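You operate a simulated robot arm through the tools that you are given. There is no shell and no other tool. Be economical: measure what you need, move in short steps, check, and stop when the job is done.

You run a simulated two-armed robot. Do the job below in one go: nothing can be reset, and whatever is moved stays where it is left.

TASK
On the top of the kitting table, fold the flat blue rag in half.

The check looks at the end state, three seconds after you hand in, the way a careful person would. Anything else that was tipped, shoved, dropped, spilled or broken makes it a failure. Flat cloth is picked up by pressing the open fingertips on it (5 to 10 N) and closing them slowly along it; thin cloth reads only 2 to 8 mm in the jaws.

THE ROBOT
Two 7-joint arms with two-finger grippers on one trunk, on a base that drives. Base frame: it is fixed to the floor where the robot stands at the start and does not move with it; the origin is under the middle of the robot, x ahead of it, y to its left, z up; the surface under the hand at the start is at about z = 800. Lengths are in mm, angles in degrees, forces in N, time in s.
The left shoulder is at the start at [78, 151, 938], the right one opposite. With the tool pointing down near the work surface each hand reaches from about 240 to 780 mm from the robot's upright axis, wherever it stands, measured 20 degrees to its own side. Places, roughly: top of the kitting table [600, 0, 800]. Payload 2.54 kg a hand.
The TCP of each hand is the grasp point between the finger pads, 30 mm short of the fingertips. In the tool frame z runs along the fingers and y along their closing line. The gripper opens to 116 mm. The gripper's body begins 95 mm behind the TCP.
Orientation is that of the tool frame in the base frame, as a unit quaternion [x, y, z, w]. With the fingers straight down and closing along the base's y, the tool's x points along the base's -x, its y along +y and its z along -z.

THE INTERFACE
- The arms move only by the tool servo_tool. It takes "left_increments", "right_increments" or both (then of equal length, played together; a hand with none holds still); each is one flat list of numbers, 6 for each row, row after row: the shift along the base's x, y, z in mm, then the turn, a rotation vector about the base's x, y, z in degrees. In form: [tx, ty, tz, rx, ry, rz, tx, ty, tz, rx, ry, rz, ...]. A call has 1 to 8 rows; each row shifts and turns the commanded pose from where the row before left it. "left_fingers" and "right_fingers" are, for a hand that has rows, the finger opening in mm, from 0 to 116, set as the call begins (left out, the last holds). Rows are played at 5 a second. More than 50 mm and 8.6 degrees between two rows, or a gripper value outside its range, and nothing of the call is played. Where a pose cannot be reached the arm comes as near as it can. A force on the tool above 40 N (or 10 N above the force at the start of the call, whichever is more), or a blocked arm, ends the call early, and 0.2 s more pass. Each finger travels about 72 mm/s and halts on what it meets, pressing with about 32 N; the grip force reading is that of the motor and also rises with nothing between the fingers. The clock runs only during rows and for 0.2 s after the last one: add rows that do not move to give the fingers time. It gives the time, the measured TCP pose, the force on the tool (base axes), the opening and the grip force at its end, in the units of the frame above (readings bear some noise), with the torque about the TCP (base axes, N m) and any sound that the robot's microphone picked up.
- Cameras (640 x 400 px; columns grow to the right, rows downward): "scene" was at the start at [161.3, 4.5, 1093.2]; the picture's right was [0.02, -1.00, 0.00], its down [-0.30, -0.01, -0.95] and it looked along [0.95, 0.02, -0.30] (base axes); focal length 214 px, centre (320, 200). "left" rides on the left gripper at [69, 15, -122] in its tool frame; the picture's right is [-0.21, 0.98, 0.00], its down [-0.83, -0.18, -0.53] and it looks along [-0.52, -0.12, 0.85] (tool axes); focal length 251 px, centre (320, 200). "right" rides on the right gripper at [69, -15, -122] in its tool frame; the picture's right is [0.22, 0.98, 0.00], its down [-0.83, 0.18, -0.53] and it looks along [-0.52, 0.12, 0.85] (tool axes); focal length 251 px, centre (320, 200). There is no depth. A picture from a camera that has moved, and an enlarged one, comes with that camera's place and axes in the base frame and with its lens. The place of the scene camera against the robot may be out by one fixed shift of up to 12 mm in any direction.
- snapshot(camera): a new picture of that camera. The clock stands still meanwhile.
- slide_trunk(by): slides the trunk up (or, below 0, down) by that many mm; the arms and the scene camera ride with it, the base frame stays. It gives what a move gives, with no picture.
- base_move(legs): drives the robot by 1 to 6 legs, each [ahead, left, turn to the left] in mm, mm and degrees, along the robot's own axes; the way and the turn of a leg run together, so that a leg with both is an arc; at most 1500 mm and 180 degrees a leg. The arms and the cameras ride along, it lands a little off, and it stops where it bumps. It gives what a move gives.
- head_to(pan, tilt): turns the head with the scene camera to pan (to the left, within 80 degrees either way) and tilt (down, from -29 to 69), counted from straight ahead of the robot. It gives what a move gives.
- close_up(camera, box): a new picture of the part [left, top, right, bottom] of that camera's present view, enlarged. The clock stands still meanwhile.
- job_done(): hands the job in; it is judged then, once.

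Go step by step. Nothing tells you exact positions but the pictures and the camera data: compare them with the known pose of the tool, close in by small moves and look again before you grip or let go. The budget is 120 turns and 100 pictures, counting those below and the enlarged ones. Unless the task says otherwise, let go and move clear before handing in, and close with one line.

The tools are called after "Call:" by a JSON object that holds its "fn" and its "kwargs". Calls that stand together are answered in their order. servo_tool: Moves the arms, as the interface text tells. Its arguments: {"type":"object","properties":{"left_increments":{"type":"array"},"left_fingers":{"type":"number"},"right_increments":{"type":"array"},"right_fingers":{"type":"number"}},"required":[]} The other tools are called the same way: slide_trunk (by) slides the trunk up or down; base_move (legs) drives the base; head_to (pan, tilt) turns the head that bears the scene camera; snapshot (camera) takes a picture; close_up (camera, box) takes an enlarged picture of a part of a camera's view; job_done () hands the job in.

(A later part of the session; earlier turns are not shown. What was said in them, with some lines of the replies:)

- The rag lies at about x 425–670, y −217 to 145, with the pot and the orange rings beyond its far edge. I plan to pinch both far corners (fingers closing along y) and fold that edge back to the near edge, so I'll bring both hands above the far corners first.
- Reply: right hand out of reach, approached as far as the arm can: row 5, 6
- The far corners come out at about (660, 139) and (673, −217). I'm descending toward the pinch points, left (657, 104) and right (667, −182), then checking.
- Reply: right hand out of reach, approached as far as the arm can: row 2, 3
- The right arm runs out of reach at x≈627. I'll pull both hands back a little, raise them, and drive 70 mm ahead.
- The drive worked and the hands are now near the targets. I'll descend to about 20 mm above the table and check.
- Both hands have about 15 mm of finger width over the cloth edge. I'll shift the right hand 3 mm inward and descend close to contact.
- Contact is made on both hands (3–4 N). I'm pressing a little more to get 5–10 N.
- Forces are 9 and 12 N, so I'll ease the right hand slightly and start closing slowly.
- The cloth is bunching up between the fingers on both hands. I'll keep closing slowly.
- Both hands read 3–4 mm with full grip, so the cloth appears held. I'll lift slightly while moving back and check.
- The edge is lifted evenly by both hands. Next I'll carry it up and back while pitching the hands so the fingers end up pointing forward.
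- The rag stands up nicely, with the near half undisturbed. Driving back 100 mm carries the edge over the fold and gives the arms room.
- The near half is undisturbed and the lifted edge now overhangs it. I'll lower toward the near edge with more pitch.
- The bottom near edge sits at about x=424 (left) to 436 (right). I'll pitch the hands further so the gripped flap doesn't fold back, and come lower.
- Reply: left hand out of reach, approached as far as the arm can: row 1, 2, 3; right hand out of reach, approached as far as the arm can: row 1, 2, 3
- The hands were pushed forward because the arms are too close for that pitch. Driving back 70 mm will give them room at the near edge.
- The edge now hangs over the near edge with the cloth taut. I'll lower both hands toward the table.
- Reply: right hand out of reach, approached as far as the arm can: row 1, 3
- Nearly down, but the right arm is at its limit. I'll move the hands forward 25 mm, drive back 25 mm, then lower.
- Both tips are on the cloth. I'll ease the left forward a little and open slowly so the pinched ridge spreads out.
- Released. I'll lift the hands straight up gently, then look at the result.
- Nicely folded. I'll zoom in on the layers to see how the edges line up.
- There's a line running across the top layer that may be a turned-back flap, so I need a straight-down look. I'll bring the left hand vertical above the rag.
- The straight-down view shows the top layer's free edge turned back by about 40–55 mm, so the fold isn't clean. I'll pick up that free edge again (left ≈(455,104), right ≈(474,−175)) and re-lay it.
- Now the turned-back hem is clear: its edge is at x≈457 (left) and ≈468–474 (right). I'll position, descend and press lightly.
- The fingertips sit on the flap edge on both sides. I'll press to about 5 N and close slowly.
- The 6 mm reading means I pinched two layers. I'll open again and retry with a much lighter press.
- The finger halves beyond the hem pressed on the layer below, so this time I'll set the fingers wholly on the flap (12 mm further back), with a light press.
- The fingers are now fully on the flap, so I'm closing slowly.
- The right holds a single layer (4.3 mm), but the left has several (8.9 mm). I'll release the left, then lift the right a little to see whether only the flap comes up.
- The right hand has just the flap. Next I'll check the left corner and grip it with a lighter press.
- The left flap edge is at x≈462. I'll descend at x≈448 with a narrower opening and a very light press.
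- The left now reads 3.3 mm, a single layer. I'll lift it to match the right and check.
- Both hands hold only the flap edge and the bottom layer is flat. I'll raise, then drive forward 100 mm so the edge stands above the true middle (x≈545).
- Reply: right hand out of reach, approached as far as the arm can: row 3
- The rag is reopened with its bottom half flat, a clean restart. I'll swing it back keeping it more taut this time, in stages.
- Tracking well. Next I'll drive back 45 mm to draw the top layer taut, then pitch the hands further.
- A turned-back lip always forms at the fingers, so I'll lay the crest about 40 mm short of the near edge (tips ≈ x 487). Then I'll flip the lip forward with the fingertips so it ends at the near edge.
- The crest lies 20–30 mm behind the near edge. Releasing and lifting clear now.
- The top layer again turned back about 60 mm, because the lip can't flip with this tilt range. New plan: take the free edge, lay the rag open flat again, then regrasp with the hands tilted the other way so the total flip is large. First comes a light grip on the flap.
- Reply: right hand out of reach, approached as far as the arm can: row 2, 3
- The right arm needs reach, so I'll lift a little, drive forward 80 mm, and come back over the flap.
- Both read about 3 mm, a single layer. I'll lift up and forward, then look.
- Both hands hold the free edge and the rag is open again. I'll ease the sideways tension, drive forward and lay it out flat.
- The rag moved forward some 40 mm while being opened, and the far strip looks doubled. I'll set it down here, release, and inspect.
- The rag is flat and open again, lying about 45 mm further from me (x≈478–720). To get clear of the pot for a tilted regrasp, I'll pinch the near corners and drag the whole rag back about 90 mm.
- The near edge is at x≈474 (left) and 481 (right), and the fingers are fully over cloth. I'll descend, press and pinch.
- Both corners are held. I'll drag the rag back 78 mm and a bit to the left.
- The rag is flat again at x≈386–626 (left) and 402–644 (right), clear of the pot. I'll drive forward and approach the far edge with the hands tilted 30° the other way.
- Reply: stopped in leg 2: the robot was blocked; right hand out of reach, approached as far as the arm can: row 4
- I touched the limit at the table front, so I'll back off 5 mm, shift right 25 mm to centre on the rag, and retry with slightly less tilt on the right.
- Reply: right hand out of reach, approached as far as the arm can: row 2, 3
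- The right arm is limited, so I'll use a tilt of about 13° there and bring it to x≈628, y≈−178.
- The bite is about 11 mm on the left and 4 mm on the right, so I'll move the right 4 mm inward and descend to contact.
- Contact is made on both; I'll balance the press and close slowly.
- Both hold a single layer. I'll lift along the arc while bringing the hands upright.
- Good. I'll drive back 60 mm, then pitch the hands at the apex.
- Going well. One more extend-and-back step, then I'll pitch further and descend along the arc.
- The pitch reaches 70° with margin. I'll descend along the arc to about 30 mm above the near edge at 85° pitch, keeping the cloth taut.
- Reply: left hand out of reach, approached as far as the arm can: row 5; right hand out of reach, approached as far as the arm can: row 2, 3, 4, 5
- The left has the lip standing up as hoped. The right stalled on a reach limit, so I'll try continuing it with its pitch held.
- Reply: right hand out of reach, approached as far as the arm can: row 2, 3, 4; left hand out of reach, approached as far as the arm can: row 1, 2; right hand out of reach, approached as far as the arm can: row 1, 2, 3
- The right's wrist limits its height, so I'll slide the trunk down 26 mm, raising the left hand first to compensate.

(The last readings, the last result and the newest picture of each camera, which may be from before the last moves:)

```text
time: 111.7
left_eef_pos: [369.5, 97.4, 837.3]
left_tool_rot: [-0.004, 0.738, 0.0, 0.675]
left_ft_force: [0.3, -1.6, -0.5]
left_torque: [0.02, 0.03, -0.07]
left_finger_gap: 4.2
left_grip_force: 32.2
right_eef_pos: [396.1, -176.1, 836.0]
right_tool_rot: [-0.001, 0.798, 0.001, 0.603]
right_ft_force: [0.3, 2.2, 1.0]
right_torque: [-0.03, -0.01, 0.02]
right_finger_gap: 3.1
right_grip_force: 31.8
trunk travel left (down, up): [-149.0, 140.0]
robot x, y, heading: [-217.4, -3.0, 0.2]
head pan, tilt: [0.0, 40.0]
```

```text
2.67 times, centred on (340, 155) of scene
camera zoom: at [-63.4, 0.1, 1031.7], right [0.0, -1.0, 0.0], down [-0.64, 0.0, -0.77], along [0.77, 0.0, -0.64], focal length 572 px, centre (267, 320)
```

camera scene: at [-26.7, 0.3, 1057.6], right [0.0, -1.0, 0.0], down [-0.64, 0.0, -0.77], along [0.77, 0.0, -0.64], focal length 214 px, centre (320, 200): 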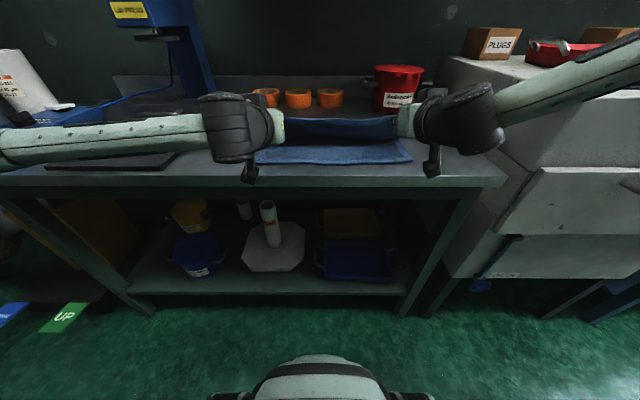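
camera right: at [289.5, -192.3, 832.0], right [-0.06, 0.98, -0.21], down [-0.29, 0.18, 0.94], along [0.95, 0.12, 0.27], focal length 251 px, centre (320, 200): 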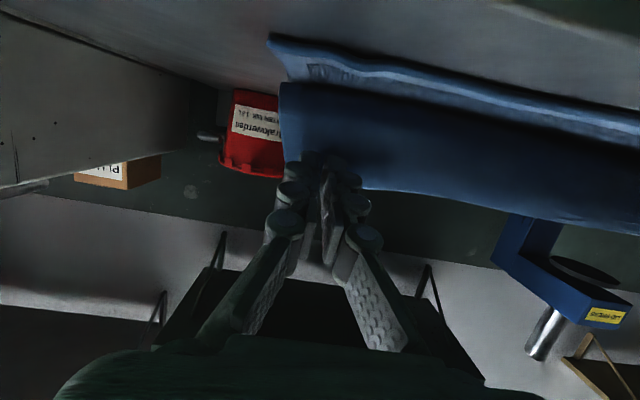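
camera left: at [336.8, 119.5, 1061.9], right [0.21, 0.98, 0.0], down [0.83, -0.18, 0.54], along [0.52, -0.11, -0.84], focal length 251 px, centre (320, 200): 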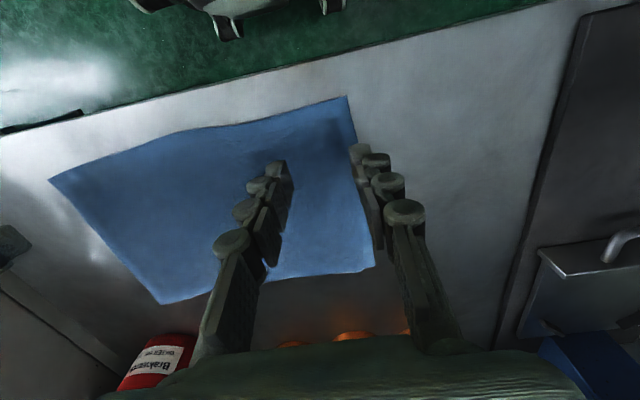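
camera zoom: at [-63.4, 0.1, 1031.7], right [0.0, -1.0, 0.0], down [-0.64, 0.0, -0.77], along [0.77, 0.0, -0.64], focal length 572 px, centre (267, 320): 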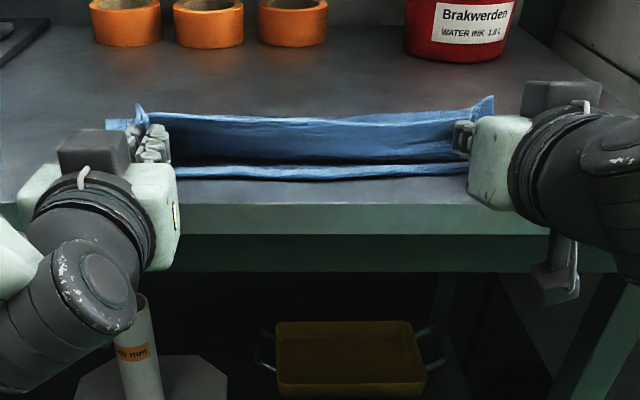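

Both lips stand up and the edge is just above the near border. I'll settle a bit lower and back, then release.

Call:
{"fn": "slide_trunk", "kwargs": {"by": -9}}

Call:
{"fn": "base_move", "kwargs": {"legs": [[-10, 0, 0]]}}

Call:
{"fn": "servo_tool", "kwargs": {"left_increments": [0, 0, 0, 0, 0, 0, 0, 0, 0, 0, 0, 0, 0, 0, 0, 0, 0, 0], "right_increments": [0, 0, 0, 0, 0, 0, 0, 0, 0, 0, 0, 0, 0, 0, 0, 0, 0, 0], "left_fingers": 36, "right_fingers": 36}}

Call:
{"fn": "close_up", "kwargs": {"camera": "scene", "box": [220, 80, 460, 230]}}

```text
time: 112.3
left_eef_pos: [368.8, 97.8, 828.7]
left_tool_rot: [-0.004, 0.738, 0.0, 0.675]
left_ft_force: [-0.4, -1.3, -0.2]
left_torque: [0.06, -0.01, -0.03]
left_finger_gap: 4.3
left_grip_force: 32.1
right_eef_pos: [396.5, -177.7, 826.6]
right_tool_rot: [-0.002, 0.797, 0.001, 0.604]
right_ft_force: [-0.5, 1.1, 2.3]
right_torque: [-0.02, -0.03, 0.04]
right_finger_gap: 2.9
right_grip_force: 31.3
trunk travel left (down, up): [-140.0, 149.0]
robot x, y, heading: [-215.3, -3.0, 0.4]
head pan, tilt: [0.0, 40.0]
```

```text
time: 113.0
left_eef_pos: [359.1, 98.0, 828.5]
left_tool_rot: [-0.004, 0.738, 0.0, 0.675]
left_ft_force: [0.8, -1.2, 0.1]
left_torque: [0.01, 0.01, -0.09]
left_finger_gap: 4.3
left_grip_force: 32.0
right_eef_pos: [385.2, -175.8, 825.8]
right_tool_rot: [-0.001, 0.797, 0.001, 0.604]
right_ft_force: [-0.5, 2.0, 0.4]
right_torque: [-0.02, -0.03, 0.04]
right_finger_gap: 2.6
right_grip_force: 31.5
trunk travel left (down, up): [-140.0, 149.0]
robot x, y, heading: [-226.2, -6.3, 0.1]
head pan, tilt: [0.0, 40.0]
```

```text
time: 113.8
left_eef_pos: [359.0, 95.3, 827.7]
left_tool_rot: [-0.004, 0.738, 0.0, 0.675]
left_ft_force: [-0.1, -0.2, -1.1]
left_torque: [-0.02, 0.03, 0.01]
left_finger_gap: 36.0
left_grip_force: 0.1
right_eef_pos: [385.6, -176.1, 826.3]
right_tool_rot: [-0.001, 0.797, 0.001, 0.604]
right_ft_force: [-0.1, -1.0, 1.5]
right_torque: [0.04, -0.02, 0.0]
right_finger_gap: 35.8
right_grip_force: 0.1
trunk travel left (down, up): [-140.0, 149.0]
robot x, y, heading: [-228.5, 1.3, -0.0]
head pan, tilt: [0.0, 40.0]
```

```text
2.67 times, centred on (340, 155) of scene
camera zoom: at [-73.2, 0.0, 1022.6], right [0.0, -1.0, 0.0], down [-0.64, 0.0, -0.77], along [0.77, 0.0, -0.64], focal length 572 px, centre (267, 320)
```

zoom: 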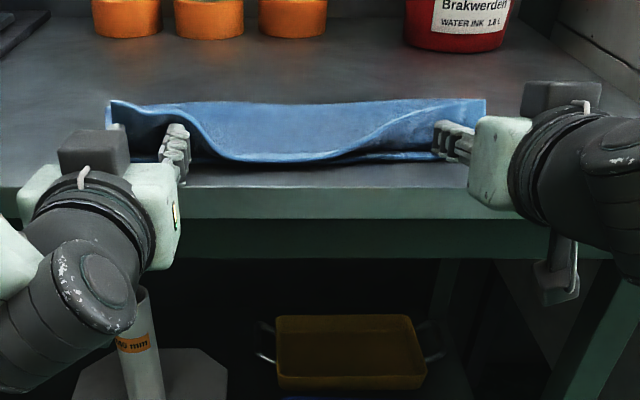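

The middle of the edge has flopped forward onto the near border, while the corners still rest against the fingers. I'll withdraw straight back.

Call:
{"fn": "base_move", "kwargs": {"legs": [[-40, 0, 0], [-60, 0, 0]]}}

Call:
{"fn": "close_up", "kwargs": {"camera": "scene", "box": [220, 60, 460, 210]}}

```text
time: 115.3
left_eef_pos: [260.6, 97.5, 827.3]
left_tool_rot: [-0.003, 0.738, 0.0, 0.675]
left_ft_force: [-0.5, 0.3, 0.0]
left_torque: [-0.02, 0.01, -0.01]
left_finger_gap: 36.0
left_grip_force: 0.0
right_eef_pos: [286.7, -176.4, 826.0]
right_tool_rot: [-0.001, 0.797, 0.0, 0.604]
right_ft_force: [0.4, -0.3, 0.2]
right_torque: [0.01, 0.01, 0.01]
right_finger_gap: 35.9
right_grip_force: 0.0
trunk travel left (down, up): [-140.0, 149.0]
robot x, y, heading: [-326.9, -5.9, 0.1]
head pan, tilt: [0.0, 40.0]
```

```text
2.67 times, centred on (340, 135) of scene
camera zoom: at [-172.2, -0.3, 1022.7], right [0.0, -1.0, 0.0], down [-0.64, 0.0, -0.77], along [0.77, 0.0, -0.64], focal length 572 px, centre (267, 373)
```

zoom: 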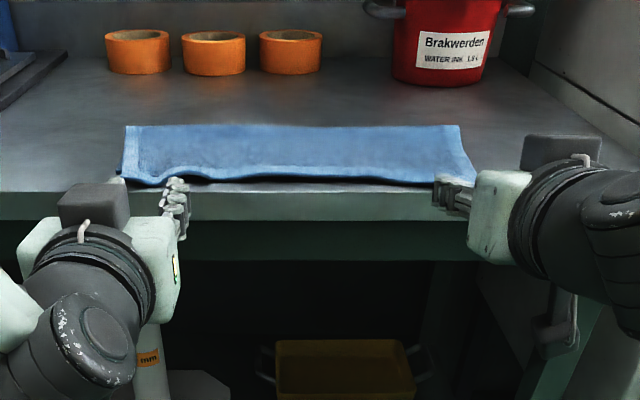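

It flipped over cleanly this time. I'll raise the trunk for a better view and inspect the alignment.

Call:
{"fn": "slide_trunk", "kwargs": {"by": 130}}

Call:
{"fn": "close_up", "kwargs": {"camera": "scene", "box": [220, 90, 440, 220]}}

```text
time: 116.8
left_eef_pos: [260.5, 96.0, 957.2]
left_tool_rot: [-0.004, 0.738, 0.0, 0.675]
left_ft_force: [-0.7, 0.0, -0.2]
left_torque: [0.01, -0.01, -0.01]
left_finger_gap: 36.1
left_grip_force: 0.1
right_eef_pos: [287.8, -177.9, 956.1]
right_tool_rot: [-0.001, 0.797, 0.0, 0.604]
right_ft_force: [0.8, -0.3, -0.4]
right_torque: [0.0, -0.03, -0.02]
right_finger_gap: 36.1
right_grip_force: 0.0
trunk travel left (down, up): [-270.0, 19.0]
robot x, y, heading: [-323.7, -2.9, 0.2]
head pan, tilt: [0.0, 40.0]
```

```text
2.91 times, centred on (330, 155) of scene
camera zoom: at [-171.9, -0.4, 1152.5], right [0.0, -1.0, 0.0], down [-0.64, 0.0, -0.77], along [0.77, 0.0, -0.64], focal length 624 px, centre (291, 331)
```

zoom: 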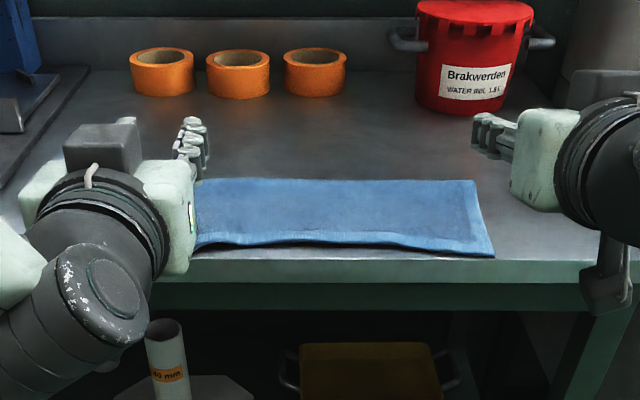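

I'll turn the left hand down over the rag to see the layers from above.

Call:
{"fn": "servo_tool", "kwargs": {"left_increments": [5, -5, 6, 0, 8, 0, 5, -5, 6, 0, 8, 0, 5, -5, 6, 0, 8, 0, 5, -5, 6, 0, 8, 0, 5, -5, 6, 0, 8, 0, 5, -5, 6, 0, 8, 0, 5, -5, 6, 0, 8, 0, 5, -5, 6, 0, 8, 0]}}

Call:
{"fn": "servo_tool", "kwargs": {"left_increments": [5, -5, 0, 0, 8, 0, 5, -5, 0, 0, 8, 0, 5, -5, 0, 0, 5, 0, 0, 0, 0, 0, 0, 0]}}

Call:
{"fn": "snapshot", "kwargs": {"camera": "left"}}

```text
time: 118.7
left_eef_pos: [299.0, 56.0, 1006.8]
left_tool_rot: [-0.003, 0.984, 0.001, 0.179]
left_ft_force: [1.2, 0.0, -0.2]
left_torque: [0.02, -0.02, -0.01]
left_finger_gap: 36.0
left_grip_force: 0.1
right_eef_pos: [287.3, -178.7, 955.5]
right_tool_rot: [0.0, 0.797, 0.0, 0.604]
right_ft_force: [0.2, -0.2, 0.4]
right_torque: [0.03, -0.02, -0.02]
right_finger_gap: 36.0
right_grip_force: 0.1
trunk travel left (down, up): [-270.0, 19.0]
robot x, y, heading: [-326.9, -2.5, 0.2]
head pan, tilt: [0.0, 40.0]
```

```text
time: 119.7
left_eef_pos: [315.4, 41.6, 1005.7]
left_tool_rot: [-0.003, 1.0, 0.003, -0.002]
left_ft_force: [0.9, 0.2, 0.5]
left_torque: [-0.02, 0.02, 0.0]
left_finger_gap: 36.0
left_grip_force: 0.0
right_eef_pos: [285.0, -177.4, 957.3]
right_tool_rot: [-0.002, 0.797, 0.001, 0.603]
right_ft_force: [-0.1, -1.0, 0.7]
right_torque: [-0.01, 0.05, -0.01]
right_finger_gap: 36.0
right_grip_force: 0.0
trunk travel left (down, up): [-270.0, 19.0]
robot x, y, heading: [-325.6, -6.5, 0.2]
head pan, tilt: [0.0, 40.0]
```

```text
6 pictures are left
camera left: at [246.2, 55.0, 1127.5], right [0.21, 0.98, 0.0], down [0.83, -0.18, 0.53], along [0.52, -0.11, -0.85], focal length 251 px, centre (320, 200)
```

left: 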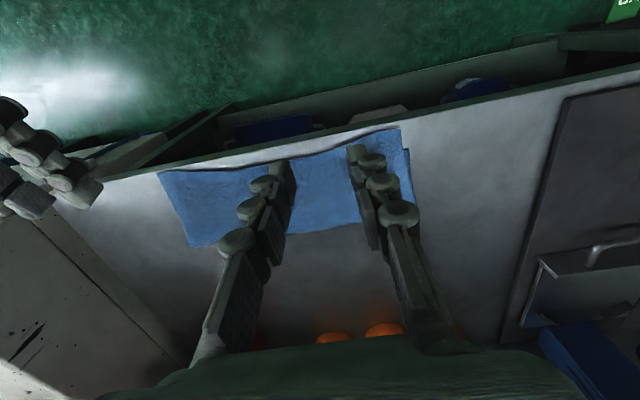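

Call:
{"fn": "close_up", "kwargs": {"camera": "left", "box": [140, 110, 430, 260]}}

```text
2.21 times, centred on (285, 185) of left
camera zoom: at [246.2, 55.0, 1127.5], right [0.21, 0.98, 0.0], down [0.83, -0.18, 0.53], along [0.52, -0.11, -0.85], focal length 555 px, centre (397, 233)
```

zoom: 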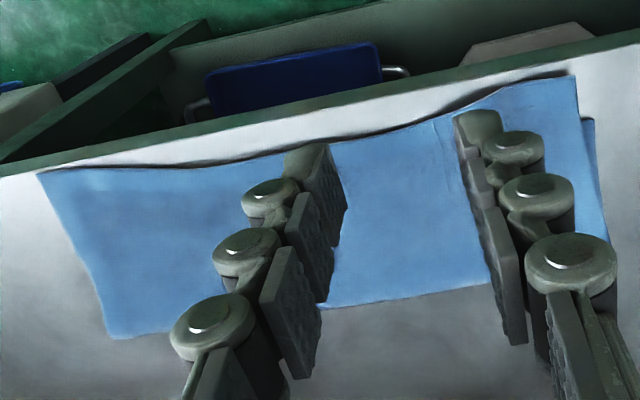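

The fold is clean, but the top layer overshoots the bottom by about 28 mm (left) to 50 mm (right). The free edge now faces me on bare table, so I can pinch it with upright hands and re-lay it; first I'll drive forward and set both hands upright.

Call:
{"fn": "base_move", "kwargs": {"legs": [[122, 0, 0]]}}

Call:
{"fn": "servo_tool", "kwargs": {"right_increments": [0, 1, 0, 0, 8, 0, 0, 1, 0, 0, 8, 0, 0, 1, 0, 0, 8, 0, 0, 1, 0, 0, 8, 0, 0, 1, 0, 0, 8, 0, 0, 1, 0, 0, 8, 0, 0, 0, 0, 0, 8, 0, 0, 0, 0, 0, 8, 0], "left_increments": [-9, 7, -12, 0, 0, 0, -9, 7, -12, 0, 0, 0, -9, 7, -12, 0, 0, 0, -9, 7, -12, 0, 0, 0, -9, 7, -12, 0, 0, 0, -9, 7, -12, 0, 0, 0, -9, 7, -12, 0, 0, 0, -9, 7, -12, 0, 0, 0]}}

Call:
{"fn": "servo_tool", "kwargs": {"right_increments": [-12, 0, -12, 0, 5, 0, -12, 0, -12, 0, 5, 0, -12, 0, -12, 0, 0, 0, -10, 0, -12, 0, 0, 0, 0, 0, 0, 0, 0, 0]}}

```text
time: 120.9
left_eef_pos: [433.5, 45.0, 1005.9]
left_tool_rot: [-0.006, 1.0, 0.002, -0.001]
left_ft_force: [0.3, -0.1, -0.3]
left_torque: [-0.02, 0.05, -0.01]
left_finger_gap: 36.0
left_grip_force: 0.1
right_eef_pos: [406.7, -174.0, 955.5]
right_tool_rot: [-0.003, 0.797, 0.003, 0.604]
right_ft_force: [0.7, 0.1, -0.4]
right_torque: [0.02, -0.05, 0.01]
right_finger_gap: 36.2
right_grip_force: 0.1
trunk travel left (down, up): [-270.0, 19.0]
robot x, y, heading: [-208.8, -3.1, 0.4]
head pan, tilt: [0.0, 40.0]
```

```text
time: 122.7
left_eef_pos: [361.6, 100.1, 909.3]
left_tool_rot: [-0.004, 1.0, 0.003, -0.002]
left_ft_force: [0.7, 0.7, 0.3]
left_torque: [0.0, 0.0, -0.03]
left_finger_gap: 36.1
left_grip_force: 0.1
right_eef_pos: [407.2, -165.7, 954.8]
right_tool_rot: [-0.002, 0.996, 0.004, 0.088]
right_ft_force: [0.3, -0.4, 0.0]
right_torque: [-0.01, -0.02, -0.02]
right_finger_gap: 36.1
right_grip_force: 0.2
trunk travel left (down, up): [-270.0, 19.0]
robot x, y, heading: [-206.2, -3.2, 0.5]
head pan, tilt: [0.0, 40.0]
```

```text
time: 123.9
left_eef_pos: [361.8, 100.3, 910.3]
left_tool_rot: [-0.005, 1.0, 0.003, 0.0]
left_ft_force: [0.5, -0.3, -0.7]
left_torque: [0.0, 0.0, 0.0]
left_finger_gap: 36.3
left_grip_force: 0.1
right_eef_pos: [359.0, -166.4, 908.3]
right_tool_rot: [-0.001, 1.0, 0.004, 0.002]
right_ft_force: [0.4, -0.4, 0.1]
right_torque: [0.01, 0.0, 0.03]
right_finger_gap: 36.0
right_grip_force: 0.0
trunk travel left (down, up): [-270.0, 19.0]
robot x, y, heading: [-205.7, -5.5, 0.6]
head pan, tilt: [0.0, 40.0]
```

Call:
{"fn": "servo_tool", "kwargs": {"left_increments": [1, 0, -16, 0, 0, 0, 1, 0, -16, 0, 0, 0, 0, 0, -16, 0, 0, 0, 0, 0, 0, 0, 0, 0], "right_increments": [0, -2, -16, 0, 0, 0, 0, -2, -16, 0, 0, 0, 0, 0, -14, 0, 0, 0, 0, 0, 0, 0, 0, 0]}}

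Call:
{"fn": "snapshot", "kwargs": {"camera": "left"}}

Call:
{"fn": "snapshot", "kwargs": {"camera": "right"}}

```text
time: 124.9
left_eef_pos: [361.0, 100.7, 861.8]
left_tool_rot: [-0.005, 1.0, 0.003, -0.001]
left_ft_force: [0.9, 0.3, -0.8]
left_torque: [-0.01, 0.02, 0.0]
left_finger_gap: 36.1
left_grip_force: 0.1
right_eef_pos: [359.0, -171.7, 862.0]
right_tool_rot: [0.0, 1.0, 0.002, 0.003]
right_ft_force: [-0.2, -0.4, 0.1]
right_torque: [0.0, -0.05, -0.01]
right_finger_gap: 35.8
right_grip_force: 0.0
trunk travel left (down, up): [-270.0, 19.0]
robot x, y, heading: [-206.3, -5.4, 0.5]
head pan, tilt: [0.0, 40.0]
```

```text
4 pictures are left
camera left: at [292.4, 113.8, 984.1], right [0.2, 0.98, 0.0], down [0.83, -0.18, 0.53], along [0.52, -0.11, -0.85], focal length 251 px, centre (320, 200)
```

left: 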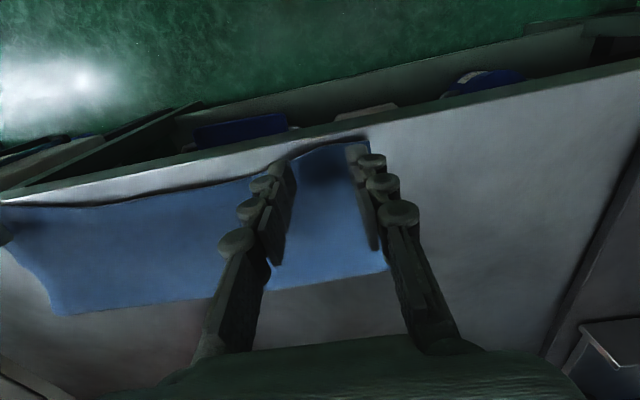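

```text
3 pictures are left
camera right: at [288.4, -188.6, 983.7], right [-0.22, 0.98, 0.01], down [0.82, 0.18, 0.54], along [0.53, 0.12, -0.84], focal length 251 px, centre (320, 200)
```

right: 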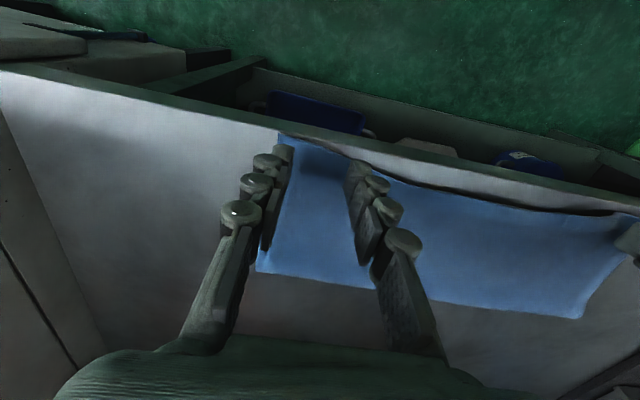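

The free edge is at x≈355 on both sides, just inside the table front, and the fingers have about 16 mm on it. I'll descend and press.

Call:
{"fn": "servo_tool", "kwargs": {"left_increments": [0, 0, -13, 0, 0, 0, 0, 0, -13, 0, 0, 0, 0, 0, -2, 0, 0, 0, 0, 0, 0, 0, 0, 0], "right_increments": [1, 1, -13, 0, 0, 0, 1, 1, -13, 0, 0, 0, 0, 0, -2, 0, 0, 0, 0, 0, 0, 0, 0, 0], "left_fingers": 38, "right_fingers": 38}}

Call:
{"fn": "servo_tool", "kwargs": {"left_increments": [0, 0, -2, 0, 0, 0, 0, 0, 0, 0, 0, 0], "right_increments": [0, 0, -2, 0, 0, 0, 0, 0, 0, 0, 0, 0]}}

```text
time: 125.9
left_eef_pos: [362.3, 101.0, 833.2]
left_tool_rot: [-0.005, 1.0, 0.003, -0.001]
left_ft_force: [0.5, 0.4, 3.0]
left_torque: [0.04, 0.0, 0.04]
left_finger_gap: 37.9
left_grip_force: 0.1
right_eef_pos: [360.7, -170.4, 834.7]
right_tool_rot: [-0.001, 1.0, 0.004, 0.002]
right_ft_force: [0.4, -1.4, 1.6]
right_torque: [-0.02, 0.0, -0.01]
right_finger_gap: 38.1
right_grip_force: 0.0
trunk travel left (down, up): [-270.0, 19.0]
robot x, y, heading: [-212.3, -3.7, 0.4]
head pan, tilt: [0.0, 40.0]
```

```text
time: 126.5
left_eef_pos: [362.5, 99.6, 833.3]
left_tool_rot: [-0.005, 1.0, 0.001, 0.0]
left_ft_force: [1.1, 0.9, 7.8]
left_torque: [0.0, -0.05, 0.03]
left_finger_gap: 38.5
left_grip_force: 0.7
right_eef_pos: [361.7, -170.2, 832.7]
right_tool_rot: [0.0, 1.0, 0.004, 0.003]
right_ft_force: [-1.1, -0.6, 6.5]
right_torque: [-0.06, 0.01, -0.01]
right_finger_gap: 38.2
right_grip_force: 0.4
trunk travel left (down, up): [-270.0, 19.0]
robot x, y, heading: [-206.8, -2.4, 0.5]
head pan, tilt: [0.0, 40.0]
```

Call:
{"fn": "servo_tool", "kwargs": {"left_increments": [0, 0, -0.3, 0, 0, 0, 0, 0, 0, 0, 0, 0], "right_increments": [0, 0, -0.5, 0, 0, 0, 0, 0, 0, 0, 0, 0], "left_fingers": 29, "right_fingers": 29}}

Call:
{"fn": "servo_tool", "kwargs": {"left_increments": [0, 0, 0, 0, 0, 0, 0, 0, 0, 0, 0, 0], "right_increments": [0, 0, 0, 0, 0, 0, 0, 0, 0, 0, 0, 0], "left_fingers": 20, "right_fingers": 20}}

Call:
{"fn": "servo_tool", "kwargs": {"left_increments": [0, 0, 0, 0, 0, 0, 0, 0, 0, 0, 0, 0], "right_increments": [0, 0, 0, 0, 0, 0, 0, 0, 0, 0, 0, 0], "left_fingers": 11, "right_fingers": 11}}

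Call:
{"fn": "servo_tool", "kwargs": {"left_increments": [0, 0, 0, 0, 0, 0, 0, 0, 0, 0, 0, 0, 0, 0, 0, 0, 0, 0], "right_increments": [0, 0, 0, 0, 0, 0, 0, 0, 0, 0, 0, 0, 0, 0, 0, 0, 0, 0], "left_fingers": 0, "right_fingers": 0}}

```text
time: 127.1
left_eef_pos: [361.9, 99.5, 832.7]
left_tool_rot: [-0.005, 1.0, 0.003, 0.0]
left_ft_force: [0.6, -1.2, 8.6]
left_torque: [-0.05, -0.08, -0.02]
left_finger_gap: 28.7
left_grip_force: 0.0
right_eef_pos: [360.5, -170.5, 833.0]
right_tool_rot: [-0.001, 1.0, 0.004, 0.004]
right_ft_force: [1.6, -0.6, 11.3]
right_torque: [-0.03, -0.13, -0.02]
right_finger_gap: 29.5
right_grip_force: 0.1
trunk travel left (down, up): [-270.0, 19.0]
robot x, y, heading: [-207.9, -1.4, 0.6]
head pan, tilt: [0.0, 40.0]
```

```text
time: 127.7
left_eef_pos: [360.9, 101.0, 832.8]
left_tool_rot: [-0.005, 1.0, 0.002, -0.001]
left_ft_force: [0.4, -1.9, 5.9]
left_torque: [-0.04, -0.06, -0.03]
left_finger_gap: 20.2
left_grip_force: 0.5
right_eef_pos: [360.5, -170.6, 831.5]
right_tool_rot: [-0.001, 1.0, 0.005, 0.003]
right_ft_force: [-0.2, 1.2, 11.9]
right_torque: [0.09, -0.02, 0.03]
right_finger_gap: 20.0
right_grip_force: 0.0
trunk travel left (down, up): [-270.0, 19.0]
robot x, y, heading: [-209.0, -3.6, 0.5]
head pan, tilt: [0.0, 40.0]
```

```text
time: 128.3
left_eef_pos: [361.3, 101.0, 831.8]
left_tool_rot: [-0.006, 1.0, 0.002, -0.001]
left_ft_force: [-0.8, -2.5, 5.3]
left_torque: [-0.07, -0.02, -0.02]
left_finger_gap: 11.9
left_grip_force: 0.7
right_eef_pos: [359.8, -170.6, 831.7]
right_tool_rot: [-0.002, 1.0, 0.003, 0.003]
right_ft_force: [0.3, 3.7, 8.5]
right_torque: [0.13, -0.04, 0.04]
right_finger_gap: 11.1
right_grip_force: 3.1
trunk travel left (down, up): [-270.0, 19.0]
robot x, y, heading: [-204.9, -4.8, 0.8]
head pan, tilt: [0.0, 40.0]
```

```text
time: 129.1
left_eef_pos: [361.5, 100.0, 831.3]
left_tool_rot: [-0.005, 1.0, 0.002, -0.001]
left_ft_force: [0.3, -5.3, 3.1]
left_torque: [-0.2, -0.02, 0.0]
left_finger_gap: 4.1
left_grip_force: 31.9
right_eef_pos: [360.2, -169.9, 831.0]
right_tool_rot: [-0.001, 1.0, 0.005, 0.004]
right_ft_force: [0.1, 6.5, 5.4]
right_torque: [0.14, -0.01, 0.08]
right_finger_gap: 4.3
right_grip_force: 32.5
trunk travel left (down, up): [-270.0, 19.0]
robot x, y, heading: [-209.1, -6.2, 0.4]
head pan, tilt: [0.0, 40.0]
```

Both hold a single layer. I'll lift, drive forward 98 mm so the sheet stands over its true middle, and raise a bit more.

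Call:
{"fn": "servo_tool", "kwargs": {"left_increments": [8, -1, 18, 0, 0, 0, 10, 0, 25, 0, 0, 0, 12, 0, 25, 0, 0, 0, 0, 0, 0, 0, 0, 0], "right_increments": [8, 1, 18, 0, 0, 0, 10, 0, 25, 0, 0, 0, 12, 0, 25, 0, 0, 0, 0, 0, 0, 0, 0, 0]}}

Call:
{"fn": "base_move", "kwargs": {"legs": [[50, 0, 0], [48, 0, 0]]}}

Call:
{"fn": "servo_tool", "kwargs": {"left_increments": [3, 0, 15, 0, 0, 0, 3, 0, 13, 0, 0, 0, 0, 0, 0, 0, 0, 0], "right_increments": [7, 0, 15, 0, 0, 0, 7, 0, 13, 0, 0, 0, 0, 0, 0, 0, 0, 0]}}

Call:
{"fn": "snapshot", "kwargs": {"camera": "scene"}}

```text
time: 130.1
left_eef_pos: [392.9, 101.2, 900.1]
left_tool_rot: [-0.005, 1.0, 0.003, -0.001]
left_ft_force: [0.4, -4.1, 0.9]
left_torque: [-0.12, 0.0, 0.06]
left_finger_gap: 4.1
left_grip_force: 31.9
right_eef_pos: [389.1, -169.3, 898.8]
right_tool_rot: [-0.001, 1.0, 0.004, 0.003]
right_ft_force: [-0.6, 3.8, 0.7]
right_torque: [0.12, -0.04, 0.04]
right_finger_gap: 4.3
right_grip_force: 32.4
trunk travel left (down, up): [-270.0, 19.0]
robot x, y, heading: [-209.7, 0.1, 0.7]
head pan, tilt: [0.0, 40.0]
```

```text
time: 131.5
left_eef_pos: [487.7, 100.6, 897.7]
left_tool_rot: [-0.006, 1.0, 0.003, -0.002]
left_ft_force: [0.3, -3.2, -1.1]
left_torque: [-0.15, 0.02, 0.01]
left_finger_gap: 4.1
left_grip_force: 31.7
right_eef_pos: [482.8, -167.2, 898.0]
right_tool_rot: [-0.001, 1.0, 0.005, 0.002]
right_ft_force: [0.6, 3.4, -0.1]
right_torque: [0.06, 0.01, -0.01]
right_finger_gap: 3.9
right_grip_force: 32.5
trunk travel left (down, up): [-270.0, 19.0]
robot x, y, heading: [-111.7, -0.4, 0.3]
head pan, tilt: [0.0, 40.0]
```

```text
time: 132.3
left_eef_pos: [494.1, 100.7, 925.9]
left_tool_rot: [-0.005, 1.0, 0.003, -0.001]
left_ft_force: [0.0, -4.1, 0.1]
left_torque: [-0.13, -0.01, 0.07]
left_finger_gap: 4.1
left_grip_force: 32.1
right_eef_pos: [496.1, -167.2, 927.5]
right_tool_rot: [-0.001, 1.0, 0.004, 0.003]
right_ft_force: [-0.3, 3.4, 0.5]
right_torque: [0.09, -0.01, 0.03]
right_finger_gap: 4.1
right_grip_force: 32.1
trunk travel left (down, up): [-270.0, 19.0]
robot x, y, heading: [-112.8, -0.8, 0.5]
head pan, tilt: [0.0, 40.0]
```

```text
2 pictures are left
camera scene: at [39.9, 1.8, 1152.6], right [0.01, -1.0, 0.0], down [-0.64, -0.01, -0.77], along [0.77, 0.01, -0.64], focal length 214 px, centre (320, 200)
```

scene: 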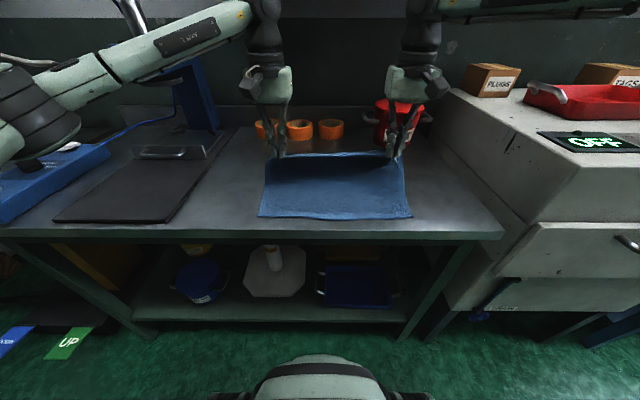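

The sheet stands over its middle and the bottom half is flat, with its near edge at about x=390. I'll swing down along the arc toward that edge.

Call:
{"fn": "servo_tool", "kwargs": {"left_increments": [0, 1, -6, 0, 0, 0, 0, 1, -6, 0, 0, 0], "right_increments": [0, -1, -7, 0, 0, 0, 0, -1, -6, 0, 0, 0]}}

Call:
{"fn": "base_move", "kwargs": {"legs": [[-48, 0, 0]]}}

```text
time: 132.9
left_eef_pos: [492.6, 100.8, 916.4]
left_tool_rot: [-0.005, 1.0, 0.001, -0.002]
left_ft_force: [0.5, -6.2, -0.1]
left_torque: [-0.14, -0.02, -0.03]
left_finger_gap: 4.6
left_grip_force: 32.1
right_eef_pos: [497.0, -169.3, 914.4]
right_tool_rot: [-0.001, 1.0, 0.005, 0.003]
right_ft_force: [-0.2, 5.7, 0.1]
right_torque: [0.14, 0.03, 0.05]
right_finger_gap: 4.2
right_grip_force: 31.9
trunk travel left (down, up): [-270.0, 19.0]
robot x, y, heading: [-113.7, -1.4, 0.6]
head pan, tilt: [0.0, 40.0]
```

```text
time: 133.8
left_eef_pos: [444.3, 102.1, 915.9]
left_tool_rot: [-0.006, 1.0, 0.003, 0.0]
left_ft_force: [0.1, -5.0, 0.9]
left_torque: [-0.19, -0.04, -0.04]
left_finger_gap: 4.3
left_grip_force: 32.0
right_eef_pos: [449.3, -167.5, 916.4]
right_tool_rot: [-0.002, 1.0, 0.004, 0.004]
right_ft_force: [-1.1, 6.3, 0.3]
right_torque: [0.14, 0.0, 0.03]
right_finger_gap: 4.3
right_grip_force: 31.7
trunk travel left (down, up): [-270.0, 19.0]
robot x, y, heading: [-161.2, -3.8, 0.7]
head pan, tilt: [0.0, 40.0]
```

Call:
{"fn": "servo_tool", "kwargs": {"left_increments": [-10, 0, -7, 0, 0, 0, -10, 0, -9, 0, 0, 0, -10, 0, -13, 0, 0, 0, -8, 0, -13, 0, 0, 0, -5, 0, -15, 0, 0, 0, -4, 0, -14, 0, 0, 0, 0, 0, 0, 0, 0, 0], "right_increments": [-12, 0, -7, 0, 0, 0, -11, 0, -9, 0, 0, 0, -10, 0, -13, 0, 0, 0, -8, 0, -13, 0, 0, 0, -5, 0, -15, 0, 0, 0, -4, 0, -14, 0, 0, 0, 0, 0, 0, 0, 0, 0]}}

Call:
{"fn": "close_up", "kwargs": {"camera": "scene", "box": [220, 110, 460, 260]}}

```text
time: 135.4
left_eef_pos: [397.3, 101.1, 845.0]
left_tool_rot: [-0.006, 1.0, 0.002, -0.001]
left_ft_force: [-0.5, -3.6, 0.0]
left_torque: [-0.13, -0.04, 0.03]
left_finger_gap: 4.4
left_grip_force: 31.9
right_eef_pos: [400.4, -168.2, 844.3]
right_tool_rot: [-0.002, 1.0, 0.005, 0.002]
right_ft_force: [-0.1, 4.7, -0.1]
right_torque: [0.09, 0.01, 0.04]
right_finger_gap: 4.2
right_grip_force: 32.5
trunk travel left (down, up): [-270.0, 19.0]
robot x, y, heading: [-160.6, -4.6, 0.5]
head pan, tilt: [0.0, 40.0]
```

```text
2.67 times, centred on (340, 185) of scene
camera zoom: at [-8.0, 1.6, 1152.6], right [0.01, -1.0, 0.0], down [-0.64, -0.01, -0.77], along [0.77, 0.01, -0.64], focal length 572 px, centre (267, 240)
```

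zoom: 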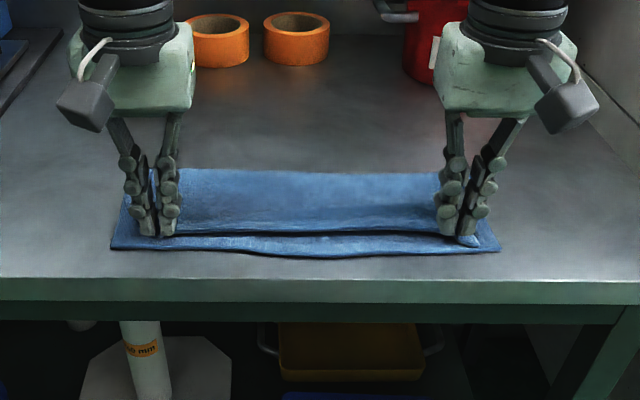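

Very close. The top edge needs about 4–6 mm more toward me once it comes down. I'll nudge, lower to contact and release gently.

Call:
{"fn": "servo_tool", "kwargs": {"left_increments": [-3, 0, -4, 0, 0, 0, -2, 0, -4, 0, 0, 0, 0, 0, -1.5, 0, 0, 0, 0, 0, 0, 0, 0, 0], "right_increments": [-4, 0, -4, 0, 0, 0, -3, 0, -4, 0, 0, 0, 0, 0, -1, 0, 0, 0, 0, 0, 0, 0, 0, 0]}}

Call:
{"fn": "servo_tool", "kwargs": {"left_increments": [0, 0, 0, 0, 0, 0, 0, 0, 0, 0, 0, 0], "right_increments": [0, 0, 0, 0, 0, 0, 0, 0, 0, 0, 0, 0], "left_fingers": 16, "right_fingers": 16}}

Call:
{"fn": "servo_tool", "kwargs": {"left_increments": [0, 0, 0, 0, 0, 0, 0, 0, 0, 0, 0, 0], "right_increments": [0, 0, 0, 0, 0, 0, 0, 0, 0, 0, 0, 0], "left_fingers": 40, "right_fingers": 40}}

Call:
{"fn": "servo_tool", "kwargs": {"left_increments": [0, 0, 8, 0, 0, 0, 0, 0, 20, 0, 0, 0, 0, 0, 40, 0, 0, 0, 0, 0, 40, 0, 0, 0, 0, 0, 30, 0, 0, 0, 0, 0, 0, 0, 0, 0], "right_increments": [0, 0, 8, 0, 0, 0, 0, 0, 20, 0, 0, 0, 0, 0, 40, 0, 0, 0, 0, 0, 40, 0, 0, 0, 0, 0, 30, 0, 0, 0, 0, 0, 0, 0, 0, 0]}}

Call:
{"fn": "close_up", "kwargs": {"camera": "scene", "box": [220, 110, 460, 260]}}

```text
time: 136.4
left_eef_pos: [392.3, 101.6, 835.4]
left_tool_rot: [-0.007, 1.0, 0.002, 0.0]
left_ft_force: [1.1, -5.4, 3.6]
left_torque: [-0.14, -0.1, -0.06]
left_finger_gap: 4.2
left_grip_force: 32.1
right_eef_pos: [393.7, -168.2, 835.3]
right_tool_rot: [-0.001, 1.0, 0.004, 0.004]
right_ft_force: [0.4, 4.8, 1.6]
right_torque: [0.08, -0.02, 0.06]
right_finger_gap: 4.2
right_grip_force: 32.1
trunk travel left (down, up): [-270.0, 19.0]
robot x, y, heading: [-160.9, -0.2, 0.7]
head pan, tilt: [0.0, 40.0]
```

```text
time: 137.0
left_eef_pos: [392.5, 103.5, 835.5]
left_tool_rot: [-0.006, 1.0, 0.003, -0.001]
left_ft_force: [0.4, 0.3, 2.7]
left_torque: [-0.04, 0.02, -0.02]
left_finger_gap: 15.9
left_grip_force: 0.1
right_eef_pos: [393.1, -168.1, 836.2]
right_tool_rot: [-0.002, 1.0, 0.003, 0.004]
right_ft_force: [0.4, 0.3, 3.6]
right_torque: [0.0, 0.01, 0.02]
right_finger_gap: 15.3
right_grip_force: 0.0
trunk travel left (down, up): [-270.0, 19.0]
robot x, y, heading: [-163.9, -5.5, 0.6]
head pan, tilt: [0.0, 40.0]
```

```text
time: 137.6
left_eef_pos: [392.8, 102.6, 836.2]
left_tool_rot: [-0.007, 1.0, 0.003, -0.001]
left_ft_force: [0.2, -0.4, 0.8]
left_torque: [-0.01, 0.0, 0.0]
left_finger_gap: 40.3
left_grip_force: 0.1
right_eef_pos: [393.7, -168.2, 835.8]
right_tool_rot: [-0.002, 1.0, 0.005, 0.002]
right_ft_force: [0.5, 1.2, 3.1]
right_torque: [0.0, -0.06, -0.01]
right_finger_gap: 39.0
right_grip_force: 0.0
trunk travel left (down, up): [-270.0, 19.0]
robot x, y, heading: [-158.9, 1.1, 0.5]
head pan, tilt: [0.0, 40.0]
```

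```text
time: 139.0
left_eef_pos: [394.3, 100.6, 974.9]
left_tool_rot: [-0.007, 1.0, 0.003, 0.0]
left_ft_force: [-0.8, -0.6, -0.1]
left_torque: [0.01, 0.02, 0.02]
left_finger_gap: 39.9
left_grip_force: 0.1
right_eef_pos: [391.4, -168.9, 969.0]
right_tool_rot: [-0.002, 1.0, 0.004, 0.003]
right_ft_force: [0.0, -1.0, -0.1]
right_torque: [-0.04, 0.03, -0.02]
right_finger_gap: 40.4
right_grip_force: 0.1
trunk travel left (down, up): [-270.0, 19.0]
robot x, y, heading: [-164.7, -2.6, 0.7]
head pan, tilt: [0.0, 40.0]
```

```text
2.67 times, centred on (340, 185) of scene
camera zoom: at [-7.8, 1.7, 1152.5], right [0.01, -1.0, 0.0], down [-0.64, -0.01, -0.77], along [0.77, 0.01, -0.64], focal length 572 px, centre (267, 240)
```

zoom: 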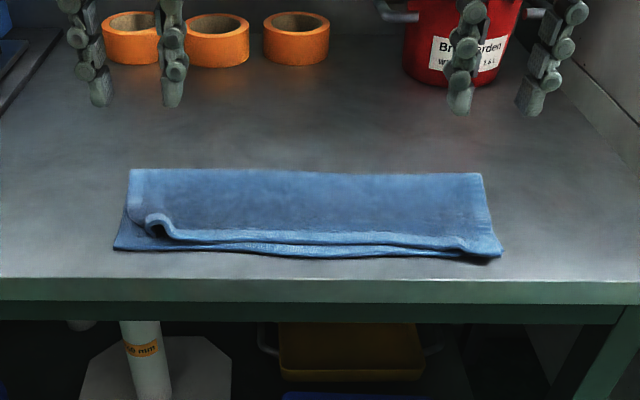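

The rag is folded in half with the edges meeting; only a small pucker remains at the left pinch point. I'll flatten it as happened on the right, by pressing closed fingertips lightly on it and spreading them.

Call:
{"fn": "servo_tool", "kwargs": {"left_increments": [2, 2, -40, 0, 0, 0, 2, 1, -40, 0, 0, 0, 0, 0, -30, 0, 0, 0, 0, 0, -17, 0, 0, 0, 0, 0, 0, 0, 0, 0], "left_fingers": 2}}

Call:
{"fn": "servo_tool", "kwargs": {"left_increments": [0, 0, -4, 0, 0, 0, 0, 0, 0, 0, 0, 0]}}

```text
time: 140.2
left_eef_pos: [395.7, 106.3, 843.6]
left_tool_rot: [-0.007, 1.0, 0.002, -0.001]
left_ft_force: [-0.3, 0.5, -0.1]
left_torque: [0.02, 0.03, 0.0]
left_finger_gap: 0.0
left_grip_force: 28.2
right_eef_pos: [391.7, -168.6, 969.5]
right_tool_rot: [-0.002, 1.0, 0.004, 0.003]
right_ft_force: [0.0, 0.0, 0.1]
right_torque: [0.01, 0.0, -0.03]
right_finger_gap: 40.1
right_grip_force: 0.0
trunk travel left (down, up): [-270.0, 19.0]
robot x, y, heading: [-160.2, -5.6, 0.7]
head pan, tilt: [0.0, 40.0]
```

```text
time: 140.8
left_eef_pos: [395.2, 106.2, 841.6]
left_tool_rot: [-0.006, 1.0, 0.001, 0.0]
left_ft_force: [-0.1, 0.1, 0.8]
left_torque: [0.0, 0.0, -0.01]
left_finger_gap: 0.0
left_grip_force: 28.8
right_eef_pos: [392.9, -168.4, 968.6]
right_tool_rot: [-0.001, 1.0, 0.004, 0.003]
right_ft_force: [-0.1, 0.4, 0.1]
right_torque: [-0.01, 0.03, 0.01]
right_finger_gap: 40.0
right_grip_force: 0.1
trunk travel left (down, up): [-270.0, 19.0]
robot x, y, heading: [-161.9, -4.2, 0.7]
head pan, tilt: [0.0, 40.0]
```

Call:
{"fn": "servo_tool", "kwargs": {"left_increments": [0, 0, -3, 0, 0, 0, 0, 0, 0, 0, 0, 0]}}

```text
time: 141.4
left_eef_pos: [395.9, 105.2, 839.2]
left_tool_rot: [-0.007, 1.0, 0.003, -0.001]
left_ft_force: [-0.1, -0.5, 1.2]
left_torque: [0.02, 0.05, 0.03]
left_finger_gap: 0.0
left_grip_force: 28.3
right_eef_pos: [391.8, -170.1, 970.6]
right_tool_rot: [-0.001, 1.0, 0.005, 0.002]
right_ft_force: [-0.4, 0.2, -0.1]
right_torque: [0.02, -0.01, 0.01]
right_finger_gap: 39.9
right_grip_force: 0.1
trunk travel left (down, up): [-270.0, 19.0]
robot x, y, heading: [-163.9, -5.1, 0.5]
head pan, tilt: [0.0, 40.0]
```

Call:
{"fn": "servo_tool", "kwargs": {"left_increments": [0, 0, -2.5, 0, 0, 0, 0, 0, 0, 0, 0, 0]}}

```text
time: 142.0
left_eef_pos: [396.8, 104.7, 836.7]
left_tool_rot: [-0.006, 1.0, 0.002, -0.001]
left_ft_force: [-0.3, 1.4, 1.8]
left_torque: [0.02, 0.03, 0.01]
left_finger_gap: 0.0
left_grip_force: 28.7
right_eef_pos: [392.2, -169.0, 969.4]
right_tool_rot: [-0.002, 1.0, 0.004, 0.002]
right_ft_force: [-0.3, -0.5, -0.3]
right_torque: [-0.01, -0.03, 0.01]
right_finger_gap: 40.1
right_grip_force: 0.1
trunk travel left (down, up): [-270.0, 19.0]
robot x, y, heading: [-157.3, -4.6, 0.4]
head pan, tilt: [0.0, 40.0]
```

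Contact is about 2 N. I'll go a touch lower, then spread the fingers.

Call:
{"fn": "servo_tool", "kwargs": {"left_increments": [0, 0, -1.5, 0, 0, 0, 0, 0, 0, 0, 0, 0], "left_fingers": 14}}

Call:
{"fn": "servo_tool", "kwargs": {"left_increments": [0, 0, 0, 0, 0, 0, 0, 0, 0, 0, 0, 0], "left_fingers": 28}}

Call:
{"fn": "servo_tool", "kwargs": {"left_increments": [0, 0, 0, 0, 0, 0, 0, 0, 0, 0, 0, 0], "left_fingers": 42}}

Call:
{"fn": "servo_tool", "kwargs": {"left_increments": [0, 0, 6, 0, 0, 0, 0, 0, 15, 0, 0, 0, 0, 0, 40, 0, 0, 0, 0, 0, 45, 0, 0, 0, 0, 0, 30, 0, 0, 0, 0, 0, 0, 0, 0, 0]}}

Call:
{"fn": "base_move", "kwargs": {"legs": [[-150, 0, 0]]}}

```text
time: 142.6
left_eef_pos: [396.6, 105.0, 837.9]
left_tool_rot: [-0.006, 1.0, 0.002, 0.0]
left_ft_force: [-0.5, 0.2, 6.3]
left_torque: [0.07, -0.01, 0.05]
left_finger_gap: 13.4
left_grip_force: 0.1
right_eef_pos: [392.5, -168.7, 968.9]
right_tool_rot: [-0.002, 1.0, 0.004, 0.003]
right_ft_force: [0.7, 0.1, -0.4]
right_torque: [-0.02, -0.01, -0.02]
right_finger_gap: 40.1
right_grip_force: 0.1
trunk travel left (down, up): [-270.0, 19.0]
robot x, y, heading: [-162.7, -1.5, 0.9]
head pan, tilt: [0.0, 40.0]
```

```text
time: 143.2
left_eef_pos: [395.9, 105.6, 834.9]
left_tool_rot: [-0.006, 1.0, 0.003, -0.001]
left_ft_force: [-1.1, 0.7, 6.2]
left_torque: [0.04, 0.0, 0.0]
left_finger_gap: 28.2
left_grip_force: 0.2
right_eef_pos: [392.1, -169.7, 970.1]
right_tool_rot: [-0.002, 1.0, 0.004, 0.003]
right_ft_force: [0.7, 0.0, -0.5]
right_torque: [0.03, -0.03, -0.01]
right_finger_gap: 40.1
right_grip_force: 0.0
trunk travel left (down, up): [-270.0, 19.0]
robot x, y, heading: [-162.2, -2.1, 0.7]
head pan, tilt: [0.0, 40.0]
```

```text
time: 143.8
left_eef_pos: [397.3, 105.5, 834.5]
left_tool_rot: [-0.006, 1.0, 0.003, 0.0]
left_ft_force: [-1.3, -0.4, 2.0]
left_torque: [0.0, 0.05, 0.0]
left_finger_gap: 42.9
left_grip_force: 2.1
right_eef_pos: [392.4, -169.5, 968.7]
right_tool_rot: [-0.002, 1.0, 0.004, 0.003]
right_ft_force: [0.8, -0.5, 0.4]
right_torque: [0.01, -0.01, 0.0]
right_finger_gap: 40.3
right_grip_force: 0.1
trunk travel left (down, up): [-270.0, 19.0]
robot x, y, heading: [-163.4, -3.9, 0.3]
head pan, tilt: [0.0, 40.0]
```

```text
time: 145.2
left_eef_pos: [397.5, 105.8, 972.2]
left_tool_rot: [-0.005, 1.0, 0.003, -0.002]
left_ft_force: [0.4, -0.2, 0.1]
left_torque: [0.04, 0.0, -0.01]
left_finger_gap: 41.9
left_grip_force: 0.1
right_eef_pos: [393.0, -170.0, 969.4]
right_tool_rot: [-0.002, 1.0, 0.004, 0.003]
right_ft_force: [-0.4, -0.6, 0.0]
right_torque: [0.03, 0.0, -0.03]
right_finger_gap: 39.9
right_grip_force: 0.0
trunk travel left (down, up): [-270.0, 19.0]
robot x, y, heading: [-160.1, -2.4, 0.8]
head pan, tilt: [0.0, 40.0]
```

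```text
time: 146.6
left_eef_pos: [245.0, 105.6, 972.2]
left_tool_rot: [-0.008, 1.0, 0.002, -0.001]
left_ft_force: [-0.3, 0.8, 0.2]
left_torque: [0.0, -0.05, -0.01]
left_finger_gap: 41.8
left_grip_force: 0.1
right_eef_pos: [239.5, -170.4, 970.5]
right_tool_rot: [-0.003, 1.0, 0.005, 0.003]
right_ft_force: [-0.1, 0.1, 0.5]
right_torque: [0.01, 0.0, -0.02]
right_finger_gap: 40.0
right_grip_force: 0.0
trunk travel left (down, up): [-270.0, 19.0]
robot x, y, heading: [-313.0, -4.9, 0.9]
head pan, tilt: [0.0, 40.0]
```

Both hands are clear of the table. I'll try one last look, if any picture is left.

Call:
{"fn": "close_up", "kwargs": {"camera": "scene", "box": [220, 70, 460, 220]}}

```text
refused: no pictures are left
```

No pictures are left; the rag is folded and both hands are clear, so I'm handing in.

Call:
{"fn": "job_done", "kwargs": {}}

```text
The job is handed in.
```

The blue rag is folded in half on the kitting table, and both hands have let go and are clear. In my last picture the top layer's edge sat roughly over the bottom one, about 10 mm short in the middle. The top-left corner had a small pucker about 20 mm out of line, which I pressed out afterwards; I had no pictures left to check that or the final state. The base also touched something lightly at the table front once while driving forward, but later pictures showed nothing on the table moved.
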